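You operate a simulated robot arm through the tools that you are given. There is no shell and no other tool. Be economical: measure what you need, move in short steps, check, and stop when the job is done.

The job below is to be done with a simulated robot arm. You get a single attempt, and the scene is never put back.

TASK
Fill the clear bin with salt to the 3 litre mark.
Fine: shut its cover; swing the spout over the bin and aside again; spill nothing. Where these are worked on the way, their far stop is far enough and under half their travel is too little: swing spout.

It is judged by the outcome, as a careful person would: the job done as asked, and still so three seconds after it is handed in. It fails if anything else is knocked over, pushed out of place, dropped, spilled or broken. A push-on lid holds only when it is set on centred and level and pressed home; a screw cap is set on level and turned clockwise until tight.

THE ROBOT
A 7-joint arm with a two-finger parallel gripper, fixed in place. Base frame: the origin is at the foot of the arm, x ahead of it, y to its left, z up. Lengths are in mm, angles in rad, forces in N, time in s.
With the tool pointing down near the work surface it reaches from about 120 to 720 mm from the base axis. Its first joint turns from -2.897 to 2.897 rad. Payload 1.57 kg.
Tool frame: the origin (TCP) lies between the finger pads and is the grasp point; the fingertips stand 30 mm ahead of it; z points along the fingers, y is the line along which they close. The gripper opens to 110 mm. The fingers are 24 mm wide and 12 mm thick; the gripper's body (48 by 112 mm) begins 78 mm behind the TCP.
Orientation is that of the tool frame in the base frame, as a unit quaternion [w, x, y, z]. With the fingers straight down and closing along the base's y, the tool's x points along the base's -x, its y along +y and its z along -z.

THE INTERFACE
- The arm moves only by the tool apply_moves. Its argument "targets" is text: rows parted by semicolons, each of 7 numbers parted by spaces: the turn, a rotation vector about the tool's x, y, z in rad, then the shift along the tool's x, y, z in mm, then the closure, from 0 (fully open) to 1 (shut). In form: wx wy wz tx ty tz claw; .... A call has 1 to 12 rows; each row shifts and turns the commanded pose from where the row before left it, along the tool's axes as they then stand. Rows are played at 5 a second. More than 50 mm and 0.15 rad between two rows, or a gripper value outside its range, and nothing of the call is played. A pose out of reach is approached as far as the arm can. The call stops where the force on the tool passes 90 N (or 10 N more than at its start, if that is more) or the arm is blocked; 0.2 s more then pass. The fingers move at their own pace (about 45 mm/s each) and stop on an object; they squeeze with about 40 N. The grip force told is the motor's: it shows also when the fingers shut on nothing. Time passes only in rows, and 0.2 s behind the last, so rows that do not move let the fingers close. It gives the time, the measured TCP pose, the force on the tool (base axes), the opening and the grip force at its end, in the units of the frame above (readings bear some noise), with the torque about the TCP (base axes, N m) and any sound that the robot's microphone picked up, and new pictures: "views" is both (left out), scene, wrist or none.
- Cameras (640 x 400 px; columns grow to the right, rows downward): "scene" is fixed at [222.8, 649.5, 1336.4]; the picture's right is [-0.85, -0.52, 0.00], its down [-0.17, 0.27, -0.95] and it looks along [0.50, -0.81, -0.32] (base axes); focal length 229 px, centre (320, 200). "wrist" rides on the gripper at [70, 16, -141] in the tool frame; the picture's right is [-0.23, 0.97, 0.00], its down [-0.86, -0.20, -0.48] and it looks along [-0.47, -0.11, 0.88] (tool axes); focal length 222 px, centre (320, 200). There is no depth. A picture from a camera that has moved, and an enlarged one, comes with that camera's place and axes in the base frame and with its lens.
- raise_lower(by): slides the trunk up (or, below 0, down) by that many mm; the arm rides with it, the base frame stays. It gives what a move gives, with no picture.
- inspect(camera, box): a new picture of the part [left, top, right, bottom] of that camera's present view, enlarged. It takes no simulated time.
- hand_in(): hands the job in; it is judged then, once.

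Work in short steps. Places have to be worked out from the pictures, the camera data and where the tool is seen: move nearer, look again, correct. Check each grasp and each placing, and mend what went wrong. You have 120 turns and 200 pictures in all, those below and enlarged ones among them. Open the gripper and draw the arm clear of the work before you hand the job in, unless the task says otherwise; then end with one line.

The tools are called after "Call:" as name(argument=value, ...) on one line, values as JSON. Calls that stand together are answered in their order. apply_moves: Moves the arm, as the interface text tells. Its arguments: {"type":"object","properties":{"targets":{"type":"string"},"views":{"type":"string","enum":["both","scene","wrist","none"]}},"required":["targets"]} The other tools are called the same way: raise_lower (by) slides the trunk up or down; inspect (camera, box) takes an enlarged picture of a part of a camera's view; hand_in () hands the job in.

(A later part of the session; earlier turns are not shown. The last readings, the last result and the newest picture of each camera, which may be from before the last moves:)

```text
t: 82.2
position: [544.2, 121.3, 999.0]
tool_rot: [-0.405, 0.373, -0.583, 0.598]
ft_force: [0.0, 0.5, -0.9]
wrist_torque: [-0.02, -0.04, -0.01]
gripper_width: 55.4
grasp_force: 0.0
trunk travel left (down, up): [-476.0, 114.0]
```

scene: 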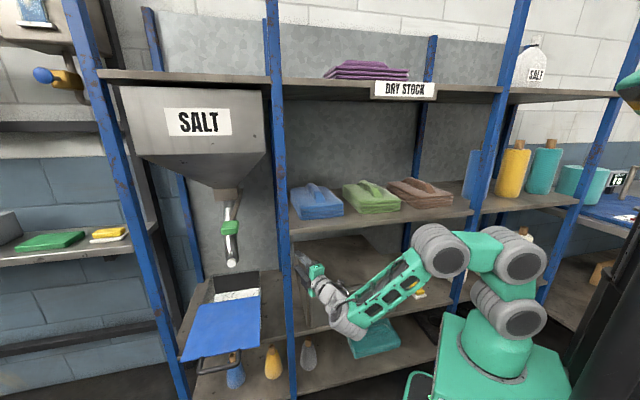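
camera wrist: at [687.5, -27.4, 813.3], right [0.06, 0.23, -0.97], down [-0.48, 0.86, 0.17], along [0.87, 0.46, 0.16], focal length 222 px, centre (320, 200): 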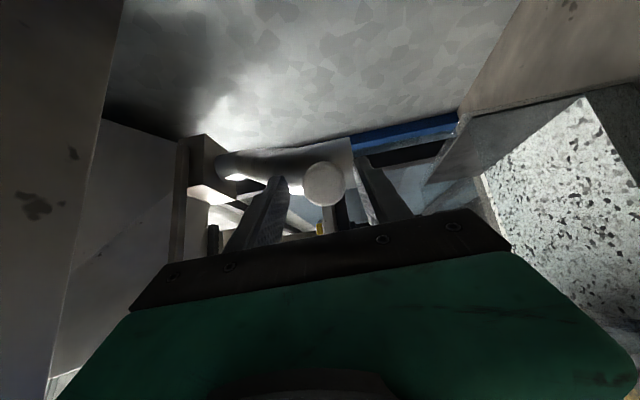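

I slide left to in front of the lever knob, raising to z≈1058 and turning the heading toward -10°.

Call:
apply_moves(targets="0 0 0 -40 -12 3.5 0.5;0 0 0 -40 -12 3.5 0.5;0 0 0 -40 -12 3.5 0.5;0 0 0 -40 -12 3.5 0.5;0 0 0 -41 -11 3.5 0.5;0 -0.12 0 0 0 0 0.5;0 -0.12 0 0 0 0 0.5", views="both")

Call:
inspect(camera="scene", box=[170, 160, 330, 290])

```text
t: 83.8
position: [636.8, 298.3, 1065.6]
tool_rot: [-0.473, 0.441, -0.529, 0.549]
ft_force: [0.3, -0.8, 0.0]
wrist_torque: [0.0, -0.01, 0.02]
gripper_width: 55.1
grasp_force: 0.1
trunk travel left (down, up): [-476.0, 114.0]
camera wrist: at [486.6, 252.5, 1040.9], right [0.09, 0.23, -0.97], down [-0.34, 0.92, 0.19], along [0.94, 0.32, 0.16], focal length 222 px, centre (320, 200)
```

scene: 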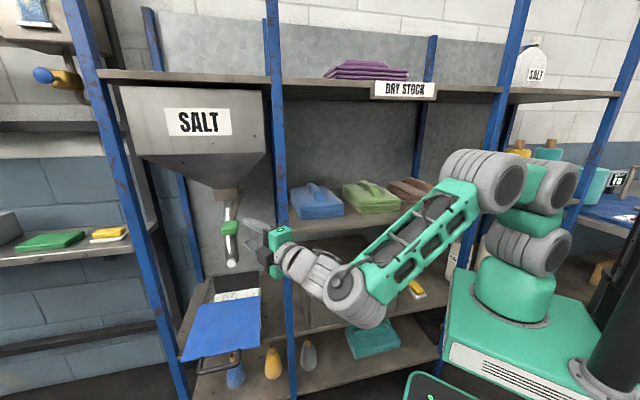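
wrist: 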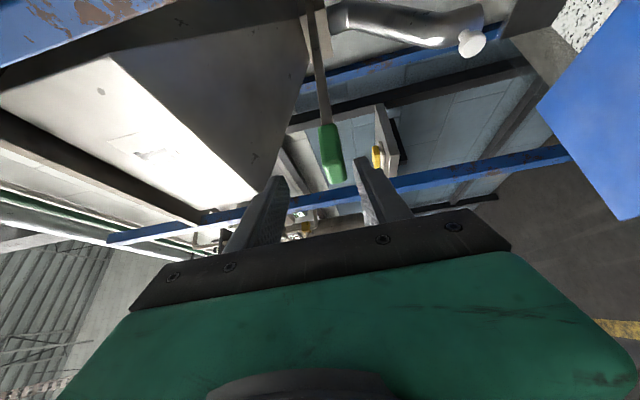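

```text
3.08 times, centred on (250, 225) of scene
camera zoom: at [222.8, 649.5, 1336.4], right [-0.85, -0.52, 0.0], down [-0.17, 0.27, -0.95], along [0.5, -0.81, -0.32], focal length 704 px, centre (535, 123)
```

zoom: 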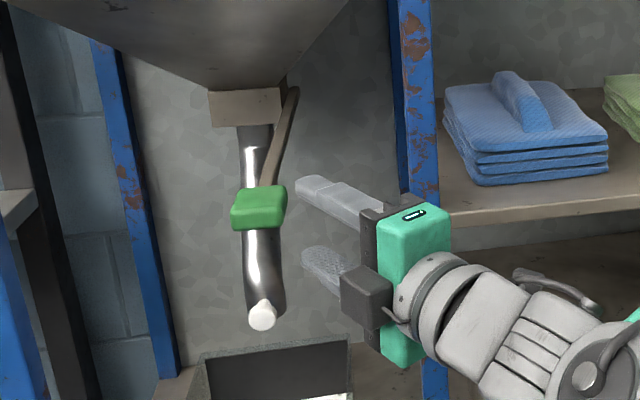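

The knob is about 95 mm ahead of the TCP. I align laterally and in height, open wider, and advance over it.

Call:
apply_moves(targets="0 0 0 -7 10 0 0.3;0 0 0 0 2 20 0.3;0 0 0 0 2 25 0.3", views="wrist")

Call:
inspect(camera="scene", box=[170, 160, 330, 290])

```text
t: 84.6
position: [681.3, 300.5, 1053.2]
tool_rot: [-0.472, 0.442, -0.529, 0.55]
ft_force: [-0.2, 0.2, 0.9]
wrist_torque: [0.02, -0.02, -0.03]
gripper_width: 77.1
grasp_force: 0.1
trunk travel left (down, up): [-476.0, 114.0]
camera wrist: at [530.4, 254.0, 1029.8], right [0.09, 0.23, -0.97], down [-0.34, 0.92, 0.19], along [0.94, 0.31, 0.16], focal length 222 px, centre (320, 200)
```

wrist: 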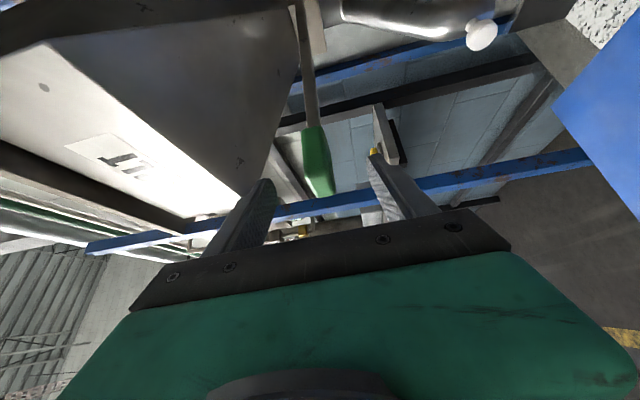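

```text
3.08 times, centred on (250, 225) of scene
camera zoom: at [222.8, 649.5, 1336.4], right [-0.85, -0.52, 0.0], down [-0.17, 0.27, -0.95], along [0.5, -0.81, -0.32], focal length 704 px, centre (535, 123)
```

zoom: 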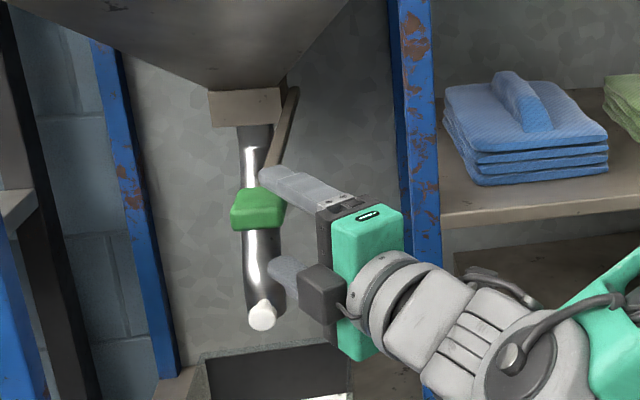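

Refined knob at (739, 285, 1060). I advance the remaining 55 mm with small corrections.

Call:
apply_moves(targets="0 0 0 5 -4 0 0.3;0 0 0 0 0 28 0.3;0 0 0 0 0 27 0.3", views="none")

Call:
inspect(camera="scene", box=[190, 180, 290, 260])

Call:
inspect(camera="wrist", box=[200, 0, 440, 250])

```text
t: 85.4
position: [737.6, 283.5, 1058.4]
tool_rot: [-0.472, 0.441, -0.53, 0.55]
ft_force: [-0.2, -0.9, -0.5]
wrist_torque: [0.02, 0.0, -0.05]
gripper_width: 77.0
grasp_force: 0.0
trunk travel left (down, up): [-476.0, 114.0]
```

```text
5.00 times, centred on (240, 220) of scene
camera zoom: at [222.8, 649.5, 1336.4], right [-0.85, -0.52, 0.0], down [-0.17, 0.27, -0.95], along [0.5, -0.81, -0.32], focal length 1144 px, centre (720, 100)
```

zoom: 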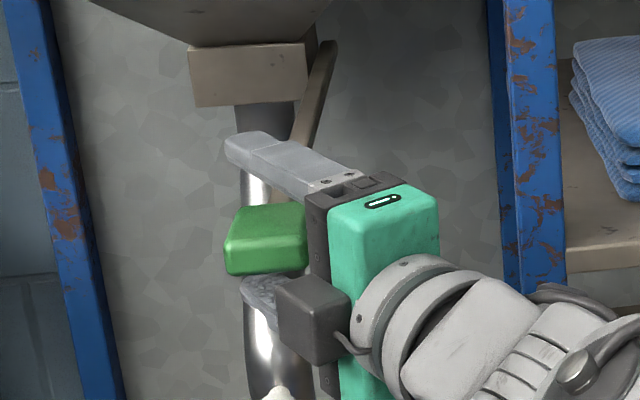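

```text
1.60 times, centred on (320, 125) of wrist
camera zoom: at [588.0, 238.1, 1035.0], right [0.09, 0.23, -0.97], down [-0.34, 0.92, 0.19], along [0.94, 0.31, 0.16], focal length 355 px, centre (320, 320)
```

zoom: 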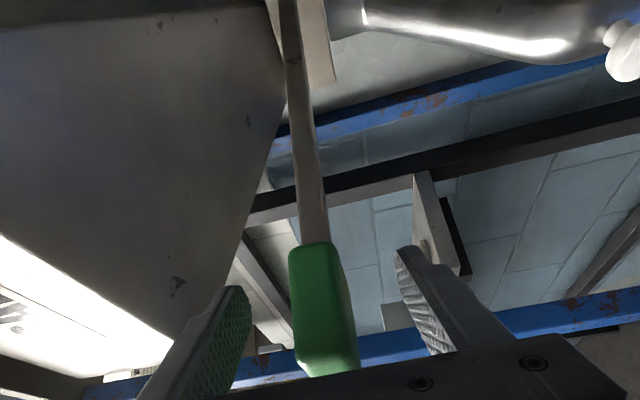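

The knob is between the fingers. I close on it and check.

Call:
apply_moves(targets="0 0 0 0 0 0 0.6;0 0 0 0 0 0 0.8;0 0 0 0 0 0 1;0 0 0 0 0 0 1;0 0 0 0 0 0 1", views="none")

Call:
inspect(camera="scene", box=[190, 180, 290, 260])

```text
t: 86.6
position: [737.4, 283.4, 1057.6]
tool_rot: [-0.471, 0.443, -0.53, 0.549]
ft_force: [-2.7, -0.2, -5.5]
wrist_torque: [0.13, 1.86, 0.12]
gripper_width: 24.5
grasp_force: 29.2
trunk travel left (down, up): [-476.0, 114.0]
```

```text
5.00 times, centred on (240, 220) of scene
camera zoom: at [222.8, 649.5, 1336.4], right [-0.85, -0.52, 0.0], down [-0.17, 0.27, -0.95], along [0.5, -0.81, -0.32], focal length 1144 px, centre (720, 100)
```

zoom: 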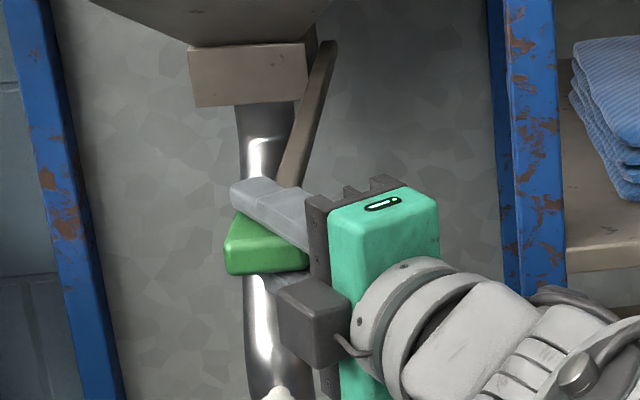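

Held (24.5 mm thick). I test a small downward move of the lever, watching the forces.

Call:
apply_moves(targets="0 0 0 0 4 0 1;0 0 0 0 4 0 1", views="none")

```text
t: 87.2
position: [739.6, 283.5, 1051.2]
tool_rot: [-0.473, 0.441, -0.53, 0.549]
ft_force: [1.4, 0.5, -3.2]
wrist_torque: [0.14, 2.26, -0.37]
gripper_width: 23.9
grasp_force: 35.9
trunk travel left (down, up): [-476.0, 114.0]
```

It moved down with almost no force. I go on a bit and look.

Call:
apply_moves(targets="0 0 0 0 8 0 1;0 0 0 0 8 0 1;0 0 0 0 8 0 1", views="none")

Call:
inspect(camera="scene", box=[180, 180, 300, 320])

```text
t: 88.0
position: [738.7, 283.6, 1030.8]
tool_rot: [-0.474, 0.44, -0.529, 0.55]
ft_force: [15.5, 1.2, 6.1]
wrist_torque: [-1.06, -0.8, -0.72]
gripper_width: 23.1
grasp_force: 35.3
trunk travel left (down, up): [-476.0, 114.0]
```

```text
2.86 times, centred on (240, 250) of scene
camera zoom: at [222.8, 649.5, 1336.4], right [-0.85, -0.52, 0.0], down [-0.17, 0.27, -0.95], along [0.5, -0.81, -0.32], focal length 653 px, centre (549, 57)
```

zoom: 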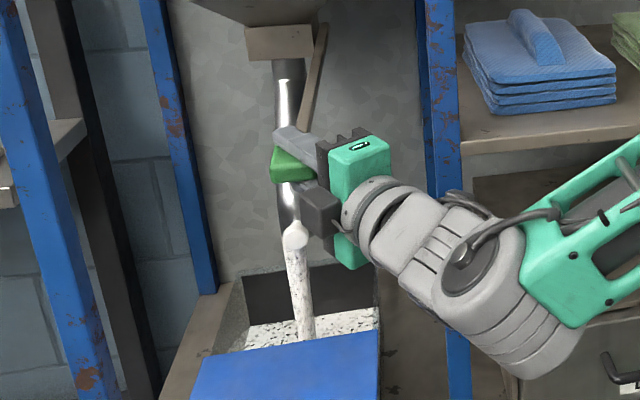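

Salt is flowing into the bin. I measure the level now, before letting more time pass.

Call:
inspect(camera="scene", box=[200, 262, 280, 312])

```text
8.00 times, centred on (240, 287) of scene
camera zoom: at [222.8, 649.5, 1336.4], right [-0.85, -0.52, 0.0], down [-0.17, 0.27, -0.95], along [0.5, -0.81, -0.32], focal length 1830 px, centre (960, -496)
```

zoom: 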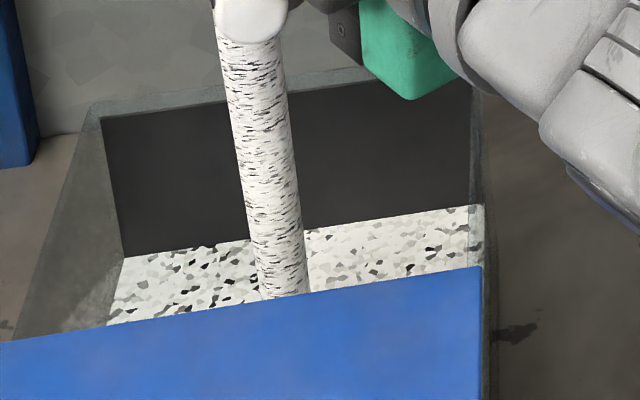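

The level has barely changed (right back corner at row 205; I want about 158). I hold for about 0.8 s and measure again.

Call:
apply_moves(targets="0 0 0 0 0 0 1;0 0 0 0 0 0 1;0 0 0 0 0 0 1", views="none")

Call:
inspect(camera="scene", box=[200, 262, 280, 312])

```text
t: 88.8
position: [738.9, 283.0, 1029.0]
tool_rot: [-0.472, 0.441, -0.53, 0.549]
ft_force: [22.7, -1.7, 7.7]
wrist_torque: [-1.13, -1.33, -0.08]
gripper_width: 23.5
grasp_force: 35.7
trunk travel left (down, up): [-476.0, 114.0]
```

```text
8.00 times, centred on (240, 287) of scene
camera zoom: at [222.8, 649.5, 1336.4], right [-0.85, -0.52, 0.0], down [-0.17, 0.27, -0.95], along [0.5, -0.81, -0.32], focal length 1830 px, centre (960, -496)
```

zoom: 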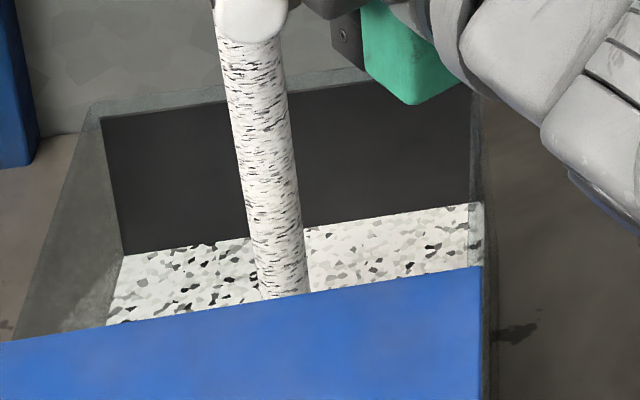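

The flow is slow (roughly 0.09 l/s), so this is controllable. I hold for longer.

Call:
apply_moves(targets="0 0 0 0 0 0 1;0 0 0 0 0 0 1;0 0 0 0 0 0 1;0 0 0 0 0 0 1;0 0 0 0 0 0 1;0 0 0 0 0 0 1;0 0 0 0 0 0 1;0 0 0 0 0 0 1;0 0 0 0 0 0 1;0 0 0 0 0 0 1;0 0 0 0 0 0 1;0 0 0 0 0 0 1", views="none")

Call:
inspect(camera="scene", box=[200, 262, 280, 312])

```text
t: 91.4
position: [738.2, 283.1, 1026.8]
tool_rot: [-0.472, 0.441, -0.531, 0.549]
ft_force: [19.1, -4.2, 8.6]
wrist_torque: [-1.13, -1.3, -0.05]
gripper_width: 23.4
grasp_force: 35.5
trunk travel left (down, up): [-476.0, 114.0]
```

```text
8.00 times, centred on (240, 287) of scene
camera zoom: at [222.8, 649.5, 1336.4], right [-0.85, -0.52, 0.0], down [-0.17, 0.27, -0.95], along [0.5, -0.81, -0.32], focal length 1830 px, centre (960, -496)
```

zoom: 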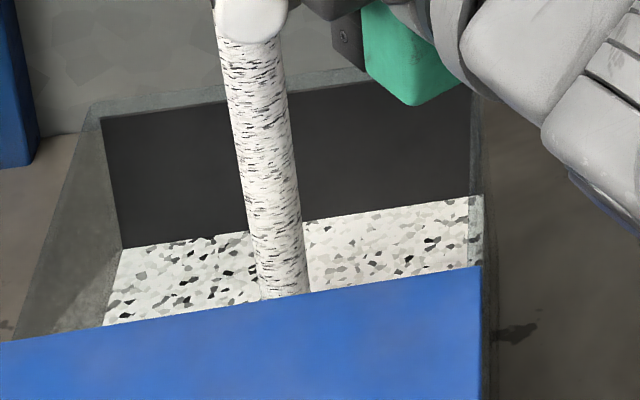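

Rising about 7–9 rows per 2.6 s. I hold for two more calls before measuring.

Call:
apply_moves(targets="0 0 0 0 0 0 1;0 0 0 0 0 0 1;0 0 0 0 0 0 1;0 0 0 0 0 0 1;0 0 0 0 0 0 1;0 0 0 0 0 0 1;0 0 0 0 0 0 1;0 0 0 0 0 0 1;0 0 0 0 0 0 1;0 0 0 0 0 0 1;0 0 0 0 0 0 1;0 0 0 0 0 0 1", views="none")

Call:
apply_moves(targets="0 0 0 0 0 0 1;0 0 0 0 0 0 1;0 0 0 0 0 0 1;0 0 0 0 0 0 1;0 0 0 0 0 0 1;0 0 0 0 0 0 1;0 0 0 0 0 0 1;0 0 0 0 0 0 1;0 0 0 0 0 0 1;0 0 0 0 0 0 1;0 0 0 0 0 0 1;0 0 0 0 0 0 1", views="none")

Call:
inspect(camera="scene", box=[200, 262, 280, 312])

```text
t: 94.0
position: [738.6, 282.9, 1025.7]
tool_rot: [-0.472, 0.441, -0.531, 0.549]
ft_force: [17.0, -3.1, 6.8]
wrist_torque: [-1.15, -1.3, -0.03]
gripper_width: 23.2
grasp_force: 35.7
trunk travel left (down, up): [-476.0, 114.0]
```

```text
t: 96.6
position: [737.6, 283.3, 1027.2]
tool_rot: [-0.472, 0.442, -0.53, 0.548]
ft_force: [15.2, -2.9, 7.7]
wrist_torque: [-1.11, -1.29, 0.06]
gripper_width: 23.1
grasp_force: 35.5
trunk travel left (down, up): [-476.0, 114.0]
```

```text
8.00 times, centred on (240, 287) of scene
camera zoom: at [222.8, 649.5, 1336.4], right [-0.85, -0.52, 0.0], down [-0.17, 0.27, -0.95], along [0.5, -0.81, -0.32], focal length 1830 px, centre (960, -496)
```

zoom: 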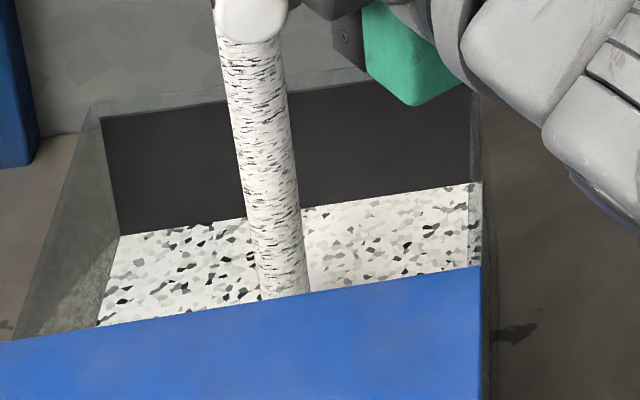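

Corner now at row 183 (about 2.3 l). I hold three more calls, then measure.

Call:
apply_moves(targets="0 0 0 0 0 0 1;0 0 0 0 0 0 1;0 0 0 0 0 0 1;0 0 0 0 0 0 1;0 0 0 0 0 0 1;0 0 0 0 0 0 1;0 0 0 0 0 0 1;0 0 0 0 0 0 1;0 0 0 0 0 0 1;0 0 0 0 0 0 1;0 0 0 0 0 0 1;0 0 0 0 0 0 1", views="none")

Call:
apply_moves(targets="0 0 0 0 0 0 1;0 0 0 0 0 0 1;0 0 0 0 0 0 1;0 0 0 0 0 0 1;0 0 0 0 0 0 1;0 0 0 0 0 0 1;0 0 0 0 0 0 1;0 0 0 0 0 0 1;0 0 0 0 0 0 1;0 0 0 0 0 0 1;0 0 0 0 0 0 1;0 0 0 0 0 0 1", views="none")

Call:
inspect(camera="scene", box=[200, 262, 280, 312])

```text
t: 99.2
position: [737.2, 284.0, 1028.4]
tool_rot: [-0.472, 0.441, -0.53, 0.549]
ft_force: [13.1, -3.1, 7.1]
wrist_torque: [-1.09, -1.27, 0.02]
gripper_width: 23.3
grasp_force: 35.4
trunk travel left (down, up): [-476.0, 114.0]
```

```text
t: 101.8
position: [737.3, 283.4, 1028.4]
tool_rot: [-0.472, 0.441, -0.531, 0.549]
ft_force: [11.2, -2.1, 6.9]
wrist_torque: [-1.16, -1.26, 0.03]
gripper_width: 23.2
grasp_force: 35.9
trunk travel left (down, up): [-476.0, 114.0]
```

```text
8.00 times, centred on (240, 287) of scene
camera zoom: at [222.8, 649.5, 1336.4], right [-0.85, -0.52, 0.0], down [-0.17, 0.27, -0.95], along [0.5, -0.81, -0.32], focal length 1830 px, centre (960, -496)
```

zoom: 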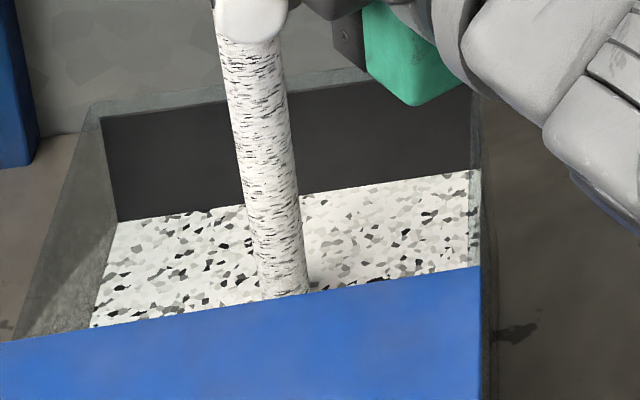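

Corner at about row 170. One more 2.6 s hold, then I close the lever and read the level exactly from the front.

Call:
apply_moves(targets="0 0 0 0 0 0 1;0 0 0 0 0 0 1;0 0 0 0 0 0 1;0 0 0 0 0 0 1;0 0 0 0 0 0 1;0 0 0 0 0 0 1;0 0 0 0 0 0 1;0 0 0 0 0 0 1;0 0 0 0 -10 0 1;0 0 0 0 -10 0 1;0 0 0 0 -10 0 1;0 0 0 0 -4 0 1", views="none")

Call:
inspect(camera="scene", box=[190, 180, 290, 312])

Call:
inspect(camera="scene", box=[200, 262, 280, 312])

```text
t: 104.4
position: [736.2, 283.6, 1057.6]
tool_rot: [-0.47, 0.444, -0.53, 0.549]
ft_force: [7.0, -0.5, -10.7]
wrist_torque: [0.28, 2.3, 0.92]
gripper_width: 24.0
grasp_force: 36.6
trunk travel left (down, up): [-476.0, 114.0]
```

```text
3.03 times, centred on (240, 246) of scene
camera zoom: at [222.8, 649.5, 1336.4], right [-0.85, -0.52, 0.0], down [-0.17, 0.27, -0.95], along [0.5, -0.81, -0.32], focal length 693 px, centre (562, 61)
```

zoom: 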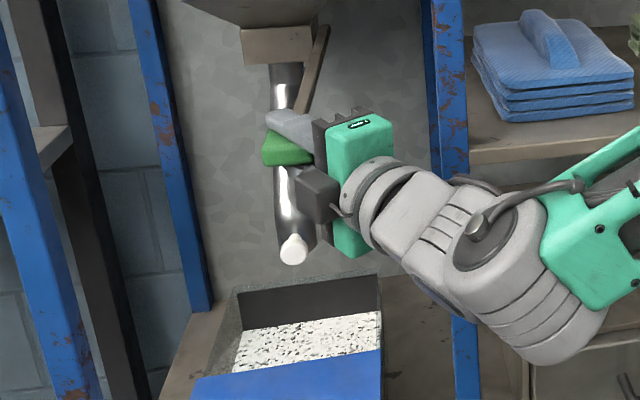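

```text
8.00 times, centred on (240, 287) of scene
camera zoom: at [222.8, 649.5, 1336.4], right [-0.85, -0.52, 0.0], down [-0.17, 0.27, -0.95], along [0.5, -0.81, -0.32], focal length 1830 px, centre (960, -496)
```

zoom: 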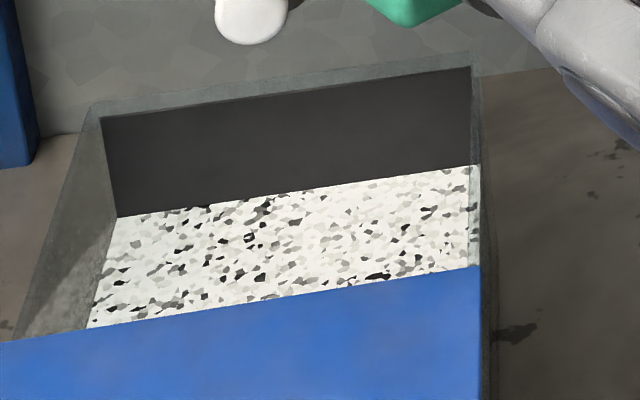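

Closed cleanly, no stream and no spill. I release the lever and go back down to read the level against the marks edge-on.

Call:
apply_moves(targets="0 0 0 0 0 0 0.6;0 0 0 0 0 0 0.3;0 0 0 0 0 0 0.3;0 0 0 0 0 -45 0.3;0 0 0 0 0 -45 0.3;0 0 0 -30 0 -28 0.3;0 0 0 -30 0 -28 0.3;0 0 0 -30 0 -28 0.3", views="scene")

```text
t: 106.2
position: [579.5, 401.1, 1056.5]
tool_rot: [-0.472, 0.442, -0.53, 0.549]
ft_force: [0.5, -0.3, -0.3]
wrist_torque: [0.0, -0.01, 0.01]
gripper_width: 77.1
grasp_force: 0.1
trunk travel left (down, up): [-476.0, 114.0]
```

scene: 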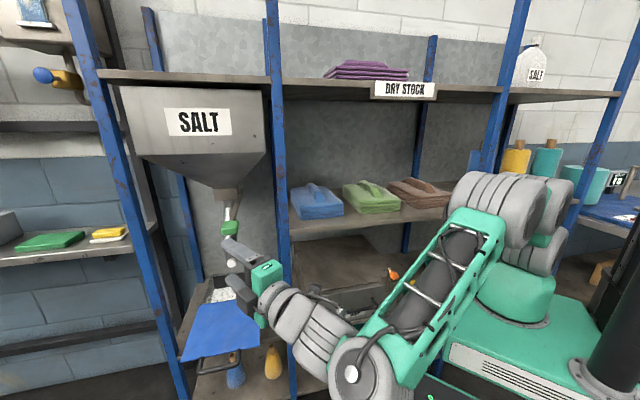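

The path is clear. I lower the trunk so the camera stands at about z 630.

Call:
raise_lower(by=-402)

Call:
inspect(camera="wrist", box=[240, 0, 400, 110])

```text
refused: -402 is not a number from -400 to 400
```

```text
3.64 times, centred on (320, 55) of wrist
camera zoom: at [427.3, 355.8, 1032.3], right [0.09, 0.23, -0.97], down [-0.34, 0.92, 0.19], along [0.94, 0.31, 0.16], focal length 808 px, centre (320, 727)
```

zoom: 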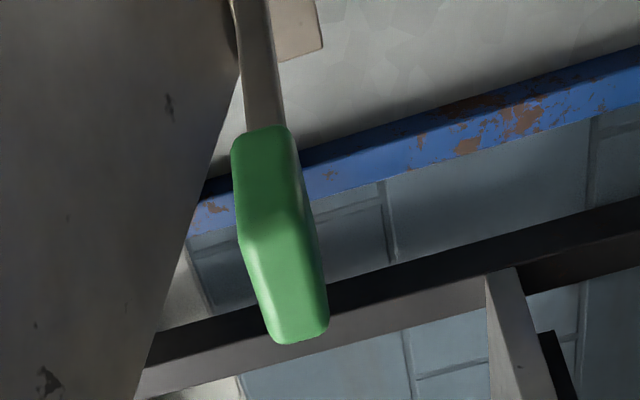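

The trunk limit is 400 per call; I use -400.

Call:
raise_lower(by=-400)

Call:
inspect(camera="wrist", box=[240, 0, 400, 110])

```text
t: 110.0
position: [577.2, 401.1, 656.3]
tool_rot: [-0.472, 0.441, -0.529, 0.55]
ft_force: [0.6, -0.5, -0.5]
wrist_torque: [0.01, 0.0, 0.02]
gripper_width: 77.1
grasp_force: 0.1
trunk travel left (down, up): [-76.0, 514.0]
```

```text
3.64 times, centred on (320, 55) of wrist
camera zoom: at [427.7, 355.3, 632.2], right [0.09, 0.23, -0.97], down [-0.34, 0.92, 0.19], along [0.94, 0.31, 0.16], focal length 808 px, centre (320, 727)
```

zoom: 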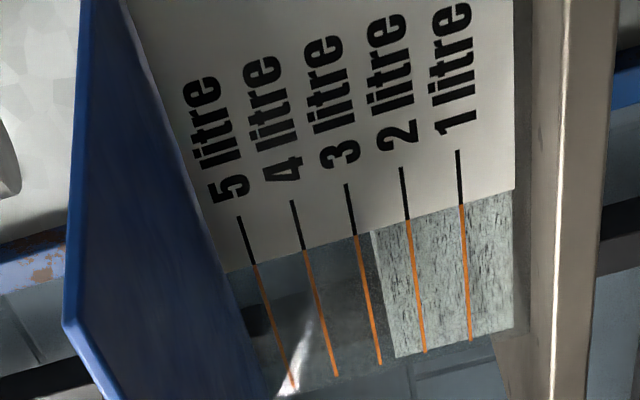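

Edge-on, the level reads 2.70 litre; the scene row of 165 corresponds to that. I need +0.30 l, meaning scene row ≈154 (about 4.3 s of flow). I go back up to the lever by the reverse path.

Call:
raise_lower(by=400)

Call:
apply_moves(targets="0 0 0 30 0 28 0.3;0 0 0 30 0 28 0.3;0 0 0 30 0 28 0.3;0 0 0 0 0 45 0.3;0 0 0 0 0 45 0.3;0 0 0 0 0 0 0.6;0 0 0 0 0 0 1;0 0 0 0 0 0 1;0 0 0 0 0 0 1;0 0 0 0 0 0 1", views="none")

Call:
inspect(camera="scene", box=[190, 180, 290, 260])

```text
t: 113.8
position: [578.7, 399.9, 1055.3]
tool_rot: [-0.471, 0.441, -0.53, 0.55]
ft_force: [0.1, 0.0, -0.5]
wrist_torque: [-0.03, 0.0, 0.01]
gripper_width: 77.0
grasp_force: 0.0
trunk travel left (down, up): [-476.0, 114.0]
```

```text
t: 116.0
position: [737.6, 282.9, 1057.7]
tool_rot: [-0.469, 0.445, -0.53, 0.549]
ft_force: [-5.3, -1.9, -18.9]
wrist_torque: [0.14, 1.89, 0.48]
gripper_width: 24.0
grasp_force: 29.7
trunk travel left (down, up): [-476.0, 114.0]
```

```text
5.00 times, centred on (240, 220) of scene
camera zoom: at [222.8, 649.5, 1336.4], right [-0.85, -0.52, 0.0], down [-0.17, 0.27, -0.95], along [0.5, -0.81, -0.32], focal length 1144 px, centre (720, 100)
```

zoom: 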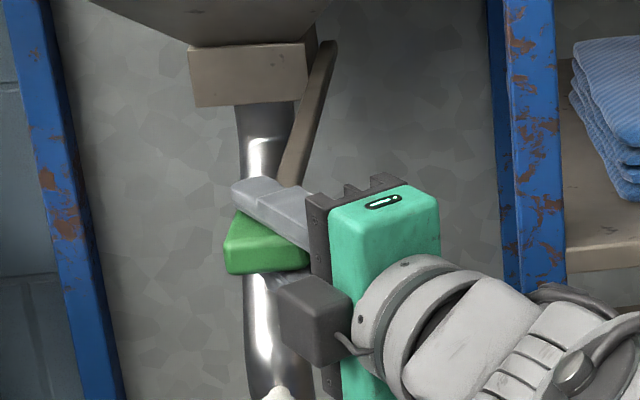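

Gripped again. I open the lever by the same amount and hold briefly.

Call:
apply_moves(targets="0 0 0 0 8 0 1;0 0 0 0 8 0 1;0 0 0 0 8 0 1;0 0 0 0 8 0 1;0 0 0 0 0 0 1;0 0 0 0 0 0 1;0 0 0 0 0 0 1;0 0 0 0 0 0 1;0 0 0 0 0 0 1;0 0 0 0 0 0 1;0 0 0 0 0 0 1", views="none")

Call:
inspect(camera="scene", box=[200, 262, 280, 312])

```text
t: 118.5
position: [738.1, 282.3, 1031.7]
tool_rot: [-0.471, 0.442, -0.529, 0.55]
ft_force: [16.8, 3.6, 6.4]
wrist_torque: [-1.08, -0.84, 0.03]
gripper_width: 22.9
grasp_force: 35.0
trunk travel left (down, up): [-476.0, 114.0]
```

```text
8.00 times, centred on (240, 287) of scene
camera zoom: at [222.8, 649.5, 1336.4], right [-0.85, -0.52, 0.0], down [-0.17, 0.27, -0.95], along [0.5, -0.81, -0.32], focal length 1830 px, centre (960, -496)
```

zoom: 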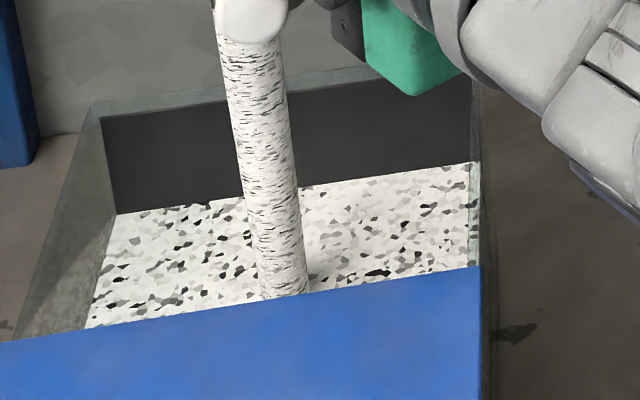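

Row 162. I need about 8 rows more (≈3.2 s): hold 2.4 s, then close in the next call.

Call:
apply_moves(targets="0 0 0 0 0 0 1;0 0 0 0 0 0 1;0 0 0 0 0 0 1;0 0 0 0 0 0 1;0 0 0 0 0 0 1;0 0 0 0 0 0 1;0 0 0 0 0 0 1;0 0 0 0 0 0 1;0 0 0 0 0 0 1;0 0 0 0 0 0 1;0 0 0 0 0 0 1", views="none")

Call:
inspect(camera="scene", box=[230, 275, 270, 300])

```text
t: 120.8
position: [738.8, 282.8, 1030.7]
tool_rot: [-0.472, 0.442, -0.529, 0.549]
ft_force: [16.8, 3.1, 5.3]
wrist_torque: [-1.06, -0.85, -0.01]
gripper_width: 23.0
grasp_force: 35.0
trunk travel left (down, up): [-476.0, 114.0]
```

```text
16.00 times, centred on (250, 288) of scene
camera zoom: at [222.8, 649.5, 1336.4], right [-0.85, -0.52, 0.0], down [-0.17, 0.27, -0.95], along [0.5, -0.81, -0.32], focal length 3659 px, centre (1440, -1200)
```

zoom: 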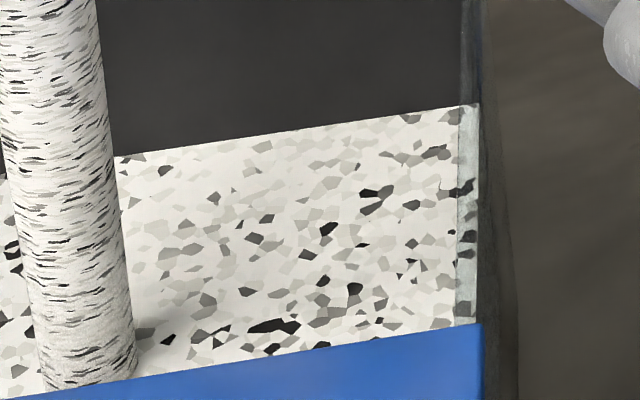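

Row 158 now. I hold 1.8 s more and close in the same call.

Call:
apply_moves(targets="0 0 0 0 0 0 1;0 0 0 0 0 0 1;0 0 0 0 0 0 1;0 0 0 0 0 0 1;0 0 0 0 0 0 1;0 0 0 0 0 0 1;0 0 0 0 0 0 1;0 0 0 0 0 0 1;0 0 0 0 0 0 1;0 0 0 0 -11 0 1;0 0 0 0 -11 0 1;0 0 0 0 -10 0 1", views="none")

Call:
inspect(camera="scene", box=[230, 275, 270, 300])

Call:
inspect(camera="scene", box=[190, 180, 290, 312])

```text
t: 123.5
position: [736.9, 284.1, 1057.7]
tool_rot: [-0.47, 0.445, -0.531, 0.547]
ft_force: [21.0, 3.5, -10.5]
wrist_torque: [0.25, 2.31, 0.51]
gripper_width: 24.0
grasp_force: 36.1
trunk travel left (down, up): [-476.0, 114.0]
```

```text
16.00 times, centred on (250, 288) of scene
camera zoom: at [222.8, 649.5, 1336.4], right [-0.85, -0.52, 0.0], down [-0.17, 0.27, -0.95], along [0.5, -0.81, -0.32], focal length 3659 px, centre (1440, -1200)
```

zoom: 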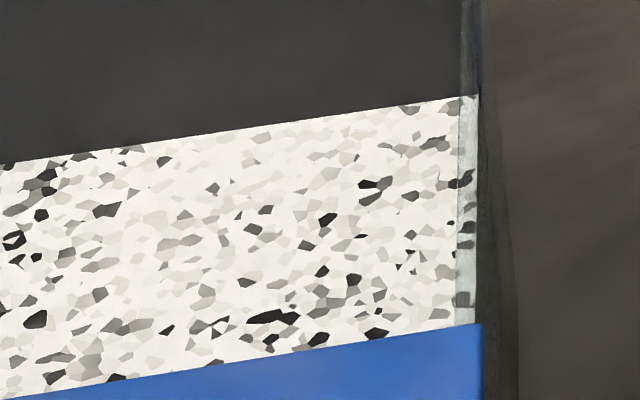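

```text
3.03 times, centred on (240, 246) of scene
camera zoom: at [222.8, 649.5, 1336.4], right [-0.85, -0.52, 0.0], down [-0.17, 0.27, -0.95], along [0.5, -0.81, -0.32], focal length 693 px, centre (562, 61)
```

zoom: 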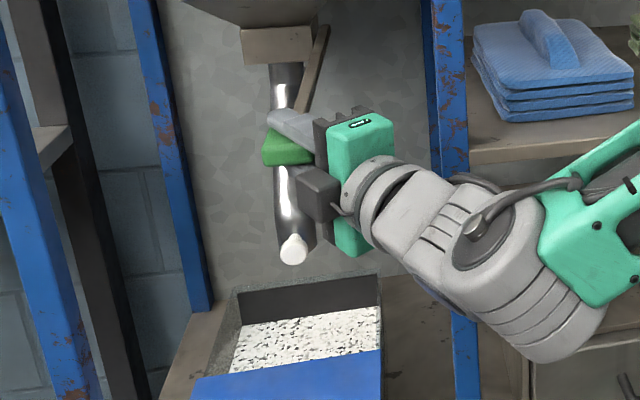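

Closed. The scene row indicates about 3.03 l. I verify edge-on once more before moving the spout.

Call:
apply_moves(targets="0 0 0 0 0 0 0.6;0 0 0 0 0 0 0.3;0 0 0 0 0 0 0.3;0 0 0 0 0 -45 0.3;0 0 0 0 0 -45 0.3;0 0 0 -30 0 -28 0.3;0 0 0 -30 0 -28 0.3;0 0 0 -30 0 -28 0.3", views="none")

Call:
raise_lower(by=-394)

Call:
inspect(camera="wrist", box=[240, 0, 400, 110])

```text
t: 125.2
position: [577.1, 402.2, 1057.2]
tool_rot: [-0.472, 0.441, -0.53, 0.549]
ft_force: [1.1, -1.3, -0.6]
wrist_torque: [0.0, 0.0, 0.01]
gripper_width: 76.8
grasp_force: 0.0
trunk travel left (down, up): [-476.0, 114.0]
```

```text
t: 129.0
position: [576.5, 401.0, 663.2]
tool_rot: [-0.472, 0.442, -0.53, 0.549]
ft_force: [0.1, -0.7, -0.2]
wrist_torque: [-0.04, -0.02, 0.01]
gripper_width: 77.3
grasp_force: 0.1
trunk travel left (down, up): [-82.0, 508.0]
```

```text
3.64 times, centred on (320, 55) of wrist
camera zoom: at [426.5, 356.5, 638.2], right [0.09, 0.23, -0.97], down [-0.34, 0.92, 0.19], along [0.94, 0.31, 0.16], focal length 808 px, centre (320, 727)
```

zoom: 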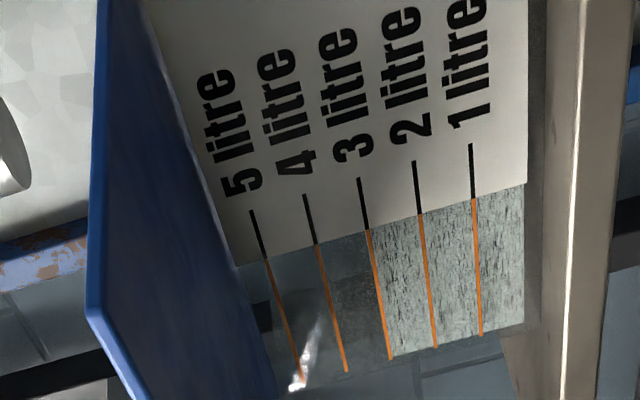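

Exactly at the 3-litre mark. Now I swing the spout aside: raise the trunk and return to the neighbouring bay by the same route.

Call:
raise_lower(by=214)

Call:
apply_moves(targets="0 0.1 0 0 0 0 0.5;0 0.1 0 0 0 0 0.5;0 0 0 44.6 9.4 2.8 0.5;0 0 0 44.6 9.4 2.8 0.5;0 0 0 44.6 9.4 2.8 0.5;0 0 0 44.6 9.4 2.8 0.5;0 0 0 44.6 9.4 2.8 0.5", views="scene")

```text
t: 131.3
position: [577.2, 401.5, 876.8]
tool_rot: [-0.472, 0.441, -0.53, 0.55]
ft_force: [0.8, -0.7, -0.2]
wrist_torque: [0.02, 0.0, -0.01]
gripper_width: 77.2
grasp_force: 0.0
trunk travel left (down, up): [-296.0, 294.0]
```

```text
t: 132.9
position: [552.1, 186.8, 823.6]
tool_rot: [-0.435, 0.404, -0.559, 0.578]
ft_force: [-0.6, 0.3, -0.4]
wrist_torque: [0.01, -0.01, 0.03]
gripper_width: 55.0
grasp_force: 0.2
out of reach, approached as far as the arm can: row 1, 2
trunk travel left (down, up): [-296.0, 294.0]
```

scene: 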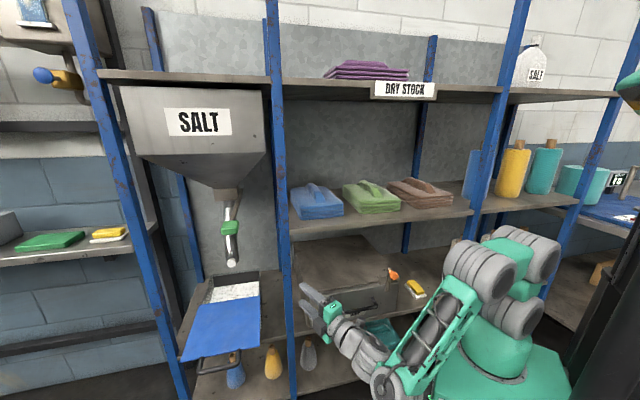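

Now I enter the bay: shift a little right, then go in.

Call:
apply_moves(targets="0 0 0 31.9 0 22.7 0.5;0 0 0 31.9 0 22.7 0.5;0 0.05 0 14.4 0 37.7 0.5;0 0.05 0 14.4 0 37.7 0.5;0 0 0 14.4 0 37.7 0.5", views="wrist")

Call:
inspect(camera="scene", box=[200, 190, 400, 330])

```text
t: 134.1
position: [667.7, 32.1, 829.8]
tool_rot: [-0.407, 0.375, -0.581, 0.597]
ft_force: [0.4, 0.0, 0.3]
wrist_torque: [-0.01, -0.02, -0.01]
gripper_width: 55.0
grasp_force: 0.2
trunk travel left (down, up): [-296.0, 294.0]
camera wrist: at [510.3, 22.8, 805.5], right [0.14, 0.21, -0.97], down [-0.12, 0.97, 0.2], along [0.98, 0.09, 0.16], focal length 222 px, centre (320, 200)
```

wrist: 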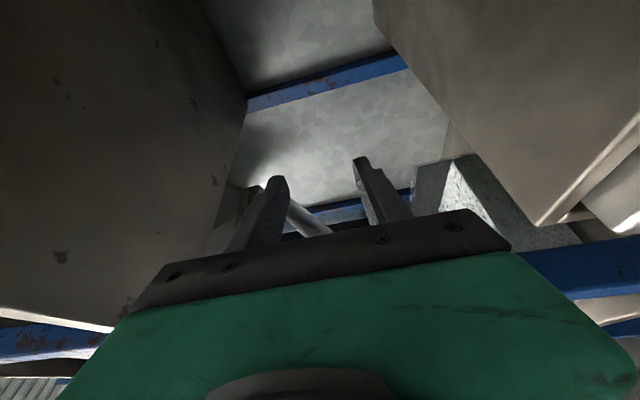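

```text
2.86 times, centred on (300, 260) of scene
camera zoom: at [222.8, 649.5, 1336.4], right [-0.85, -0.52, 0.0], down [-0.17, 0.27, -0.95], along [0.5, -0.81, -0.32], focal length 653 px, centre (377, 29)
```

zoom: 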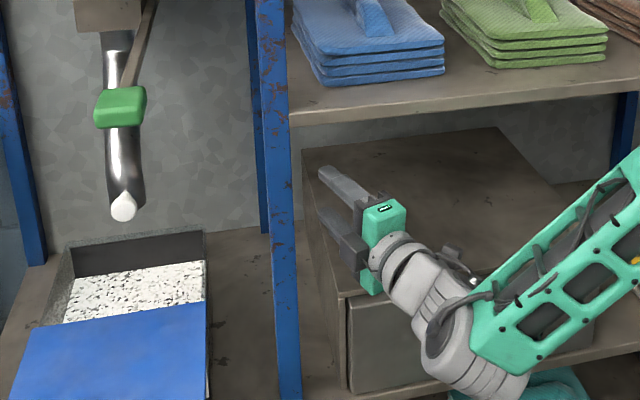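

I follow the mapped path around behind the post to the pre-grasp point beside the spout knob.

Call:
apply_moves(targets="0 0 0 -22 0 -2 0.5;0 -0.134 0 -2.7 0 16 0.5;0 -0.134 0 -2.7 0 16 0.5;0 -0.134 0 -2.7 0 16 0.5;0 -0.117 0 -4.1 0 17.5 0.5;0 -0.117 0 -4.1 0 17.5 0.5;0 -0.117 0 -4.1 0 17.5 0.5;0 -0.113 0 -7.8 0 18.5 0.5;0 -0.113 0 -7.8 0 18.5 0.5;0 -0.087 0 -4.9 0 19 0.5;0 -0.087 0 -4.9 0 19 0.5", views="wrist")

Call:
inspect(camera="scene", box=[180, 190, 340, 300])

```text
t: 136.5
position: [823.6, 129.8, 837.8]
tool_rot: [0.658, -0.64, 0.265, -0.296]
ft_force: [-0.2, -0.2, -0.3]
wrist_torque: [-0.03, 0.0, -0.01]
gripper_width: 55.0
grasp_force: 0.1
trunk travel left (down, up): [-296.0, 294.0]
camera wrist: at [768.8, -17.9, 818.0], right [-0.11, 0.17, -0.98], down [-0.94, 0.29, 0.15], along [0.31, 0.94, 0.13], focal length 222 px, centre (320, 200)
```

wrist: 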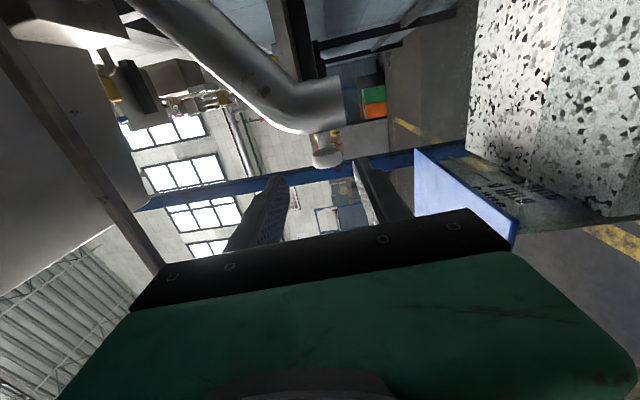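

```text
3.64 times, centred on (260, 245) of scene
camera zoom: at [222.8, 649.5, 1336.4], right [-0.85, -0.52, 0.0], down [-0.17, 0.27, -0.95], along [0.5, -0.81, -0.32], focal length 832 px, centre (538, 36)
```

zoom: 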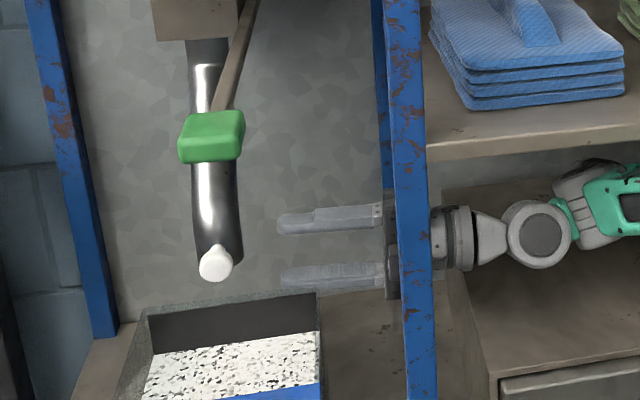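

On target. I advance 97 mm along the hand axis onto the knob and grip it.

Call:
apply_moves(targets="0 0 0 -1.6 7 0 0.5;0 0 0 0 0 32 0.5;0 0 0 0 0 33 0.5;0 0 0 0 0 32 0.5;0 0 0 0 0 0 0.8;0 0 0 0 0 0 1;0 0 0 0 0 0 1;0 0 0 0 0 0 1", views="none")

Call:
inspect(camera="scene", box=[180, 190, 340, 300])

```text
t: 138.3
position: [894.8, 197.3, 835.2]
tool_rot: [0.658, -0.639, 0.265, -0.298]
ft_force: [6.0, 0.7, 6.2]
wrist_torque: [0.03, -0.05, 0.54]
gripper_width: 31.7
grasp_force: 36.7
trunk travel left (down, up): [-296.0, 294.0]
```

```text
3.64 times, centred on (260, 245) of scene
camera zoom: at [222.8, 649.5, 1336.4], right [-0.85, -0.52, 0.0], down [-0.17, 0.27, -0.95], along [0.5, -0.81, -0.32], focal length 832 px, centre (538, 36)
```

zoom: 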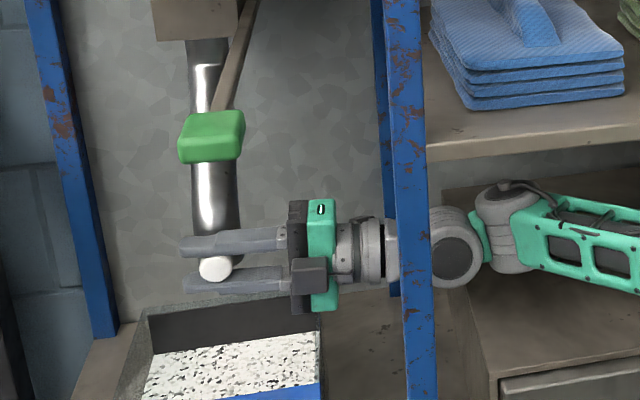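

Gripped. I swing the spout back aside along the reverse arc, first half.

Call:
apply_moves(targets="0 0.012 0 -0.9 0 -15.3 1;0 0.035 0 2.1 0 -18.5 1;0 0.052 0 4 0 -18.2 1;0 0.052 0 6.5 0 -17.4 1;0 0.07 0 8.7 0 -16.2 1", views="none")

Call:
inspect(camera="scene", box=[180, 190, 340, 300])

```text
t: 139.5
position: [840.0, 127.1, 834.0]
tool_rot: [0.625, -0.602, 0.335, -0.366]
ft_force: [11.9, 3.0, 14.2]
wrist_torque: [-0.06, -0.18, 1.11]
gripper_width: 31.3
grasp_force: 39.9
trunk travel left (down, up): [-296.0, 294.0]
```

```text
3.64 times, centred on (260, 245) of scene
camera zoom: at [222.8, 649.5, 1336.4], right [-0.85, -0.52, 0.0], down [-0.17, 0.27, -0.95], along [0.5, -0.81, -0.32], focal length 832 px, centre (538, 36)
```

zoom: 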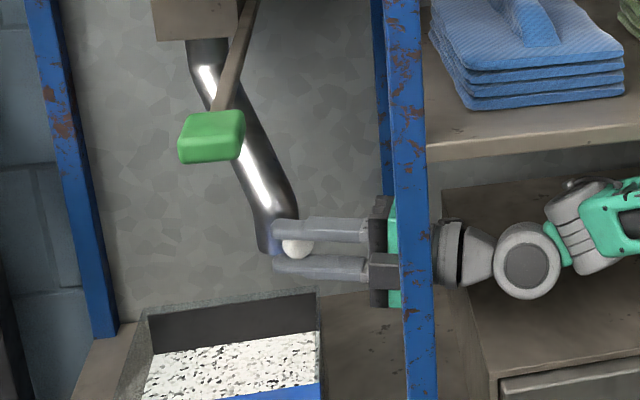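

The spout follows. I do the second half back to its original stop.

Call:
apply_moves(targets="0 0.07 0 11.1 0 -14.4 1;0 0.122 0 12.5 0 -12.3 1;0 0.122 0 15 0 -9.3 1;0 0.105 0 16.7 0 -5.6 1;0 0.115 0 18.1 0 2.4 1;0 0 0 2 0 1 1", views="none")

Call:
inspect(camera="scene", box=[180, 190, 340, 300])

```text
t: 140.9
position: [828.9, 41.5, 834.9]
tool_rot: [0.516, -0.486, 0.487, -0.51]
ft_force: [-17.1, 21.8, 18.6]
wrist_torque: [-0.15, -0.44, 0.38]
gripper_width: 31.5
grasp_force: 40.5
trunk travel left (down, up): [-296.0, 294.0]
```

```text
3.64 times, centred on (260, 245) of scene
camera zoom: at [222.8, 649.5, 1336.4], right [-0.85, -0.52, 0.0], down [-0.17, 0.27, -0.95], along [0.5, -0.81, -0.32], focal length 832 px, centre (538, 36)
```

zoom: 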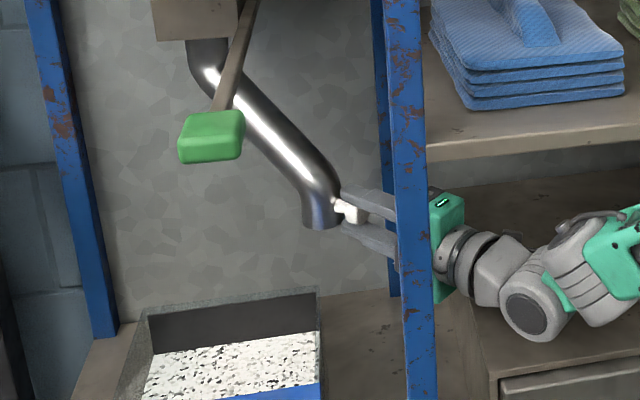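

Back against its original stop. I release and withdraw by the way I first came.

Call:
apply_moves(targets="0 0 0 0 0 0 0.5;0 0 0 0 0 0 0.5;0 0 0 0 0 -40 0.5;0 0 0 0 0 -40 0.5;0 0 0 0 0 -35 0.5;0 0 0 0 0 -35 0.5;0 0.1 0 0 0 0 0.5;0 0.1 0 0 0 0 0.5;0 0.1 0 0 0 0 0.5;0 0.1 0 0 0 0 0.5", views="scene")

```text
t: 143.1
position: [679.7, 37.8, 823.6]
tool_rot: [-0.407, 0.373, -0.582, 0.597]
ft_force: [-0.3, 0.6, 0.3]
wrist_torque: [0.02, -0.02, 0.03]
gripper_width: 55.0
grasp_force: 0.1
trunk travel left (down, up): [-296.0, 294.0]
```

scene: 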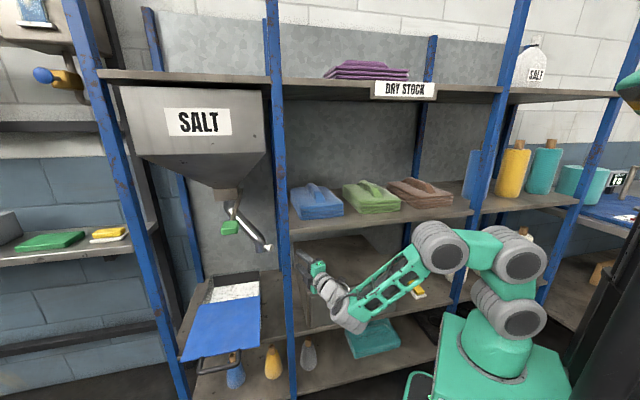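

The spout stays aside. I back out of the bay and travel left to in front of the cover handle.

Call:
apply_moves(targets="0 0 0 -2 0 -40 0.5;0 0 0 -2 0 -40 0.5;0 0 0 -2 0 -40 0.5;0 0 0 -2 0 -25 0.5;0 0 0 -38 0 -13 0.5;0 0 0 -40 0 -13 0.5;0 0 0 -40 0 -13 0.5;0 -0.05 0 -40 0 -13 0.5;0 -0.05 0 -40 0 -13 0.5;0 -0.05 0 -40 0 -13 0.5;0 -0.05 0 -40 0 -10 0.5", views="scene")

```text
t: 145.5
position: [559.7, 317.5, 823.3]
tool_rot: [-0.462, 0.431, -0.539, 0.557]
ft_force: [-0.7, 0.0, -0.1]
wrist_torque: [0.0, 0.01, 0.01]
gripper_width: 55.0
grasp_force: 0.1
out of reach, approached as far as the arm can: row 6, 7
trunk travel left (down, up): [-296.0, 294.0]
```

scene: 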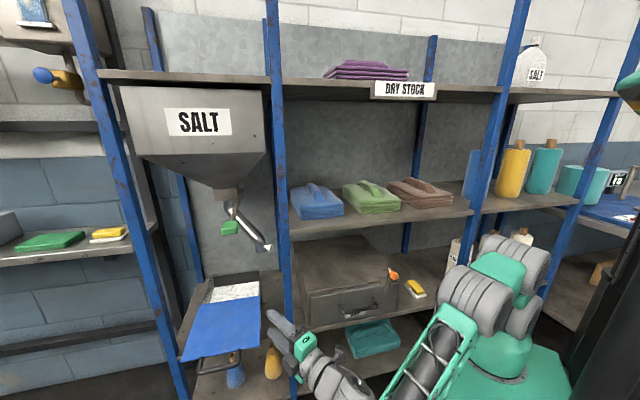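

I shift left to line up with the handle and lower the trunk to handle height.

Call:
apply_moves(targets="0 0 0 -43.6 0 1.2 0.5;0 0 0 -43.6 0 1.2 0.5", views="none")

Call:
raise_lower(by=-123)

Call:
inspect(camera="wrist", box=[220, 50, 440, 240])

Call:
inspect(camera="scene", box=[170, 260, 310, 399])

```text
t: 146.1
position: [584.5, 403.0, 825.4]
tool_rot: [-0.462, 0.432, -0.538, 0.557]
ft_force: [0.3, 0.2, 1.6]
wrist_torque: [0.0, 0.07, -0.01]
gripper_width: 54.9
grasp_force: 0.1
trunk travel left (down, up): [-296.0, 294.0]
```

```text
t: 147.6
position: [584.0, 404.3, 702.0]
tool_rot: [-0.461, 0.432, -0.539, 0.557]
ft_force: [-0.7, 0.7, -0.8]
wrist_torque: [-0.02, 0.0, -0.03]
gripper_width: 54.9
grasp_force: 0.0
trunk travel left (down, up): [-173.0, 417.0]
```

```text
2.11 times, centred on (330, 145) of wrist
camera zoom: at [431.9, 363.5, 677.7], right [0.09, 0.23, -0.97], down [-0.31, 0.93, 0.19], along [0.95, 0.28, 0.16], focal length 468 px, centre (299, 316)
```

zoom: 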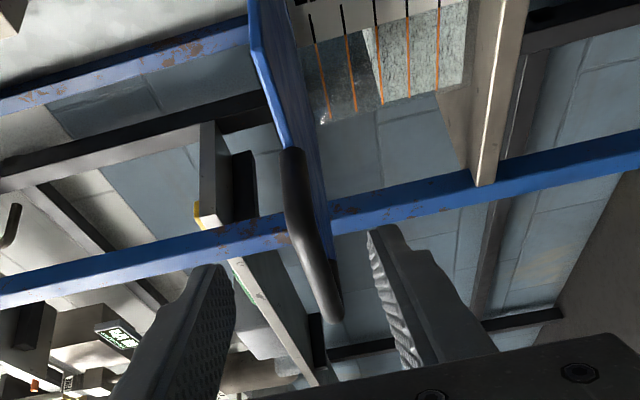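

```text
2.88 times, centred on (240, 330) of scene
camera zoom: at [222.8, 649.5, 1336.4], right [-0.85, -0.52, 0.0], down [-0.17, 0.27, -0.95], along [0.5, -0.81, -0.32], focal length 658 px, centre (550, -173)
```

zoom: 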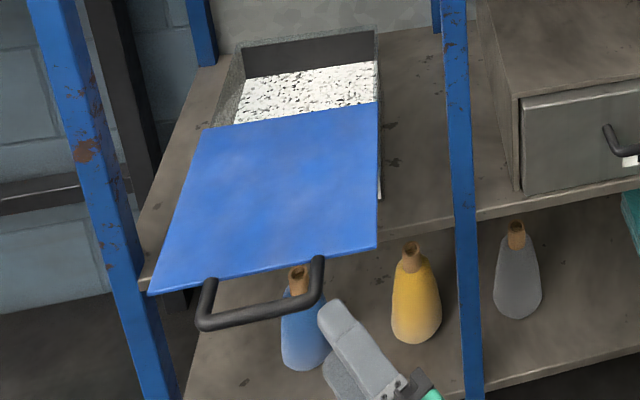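

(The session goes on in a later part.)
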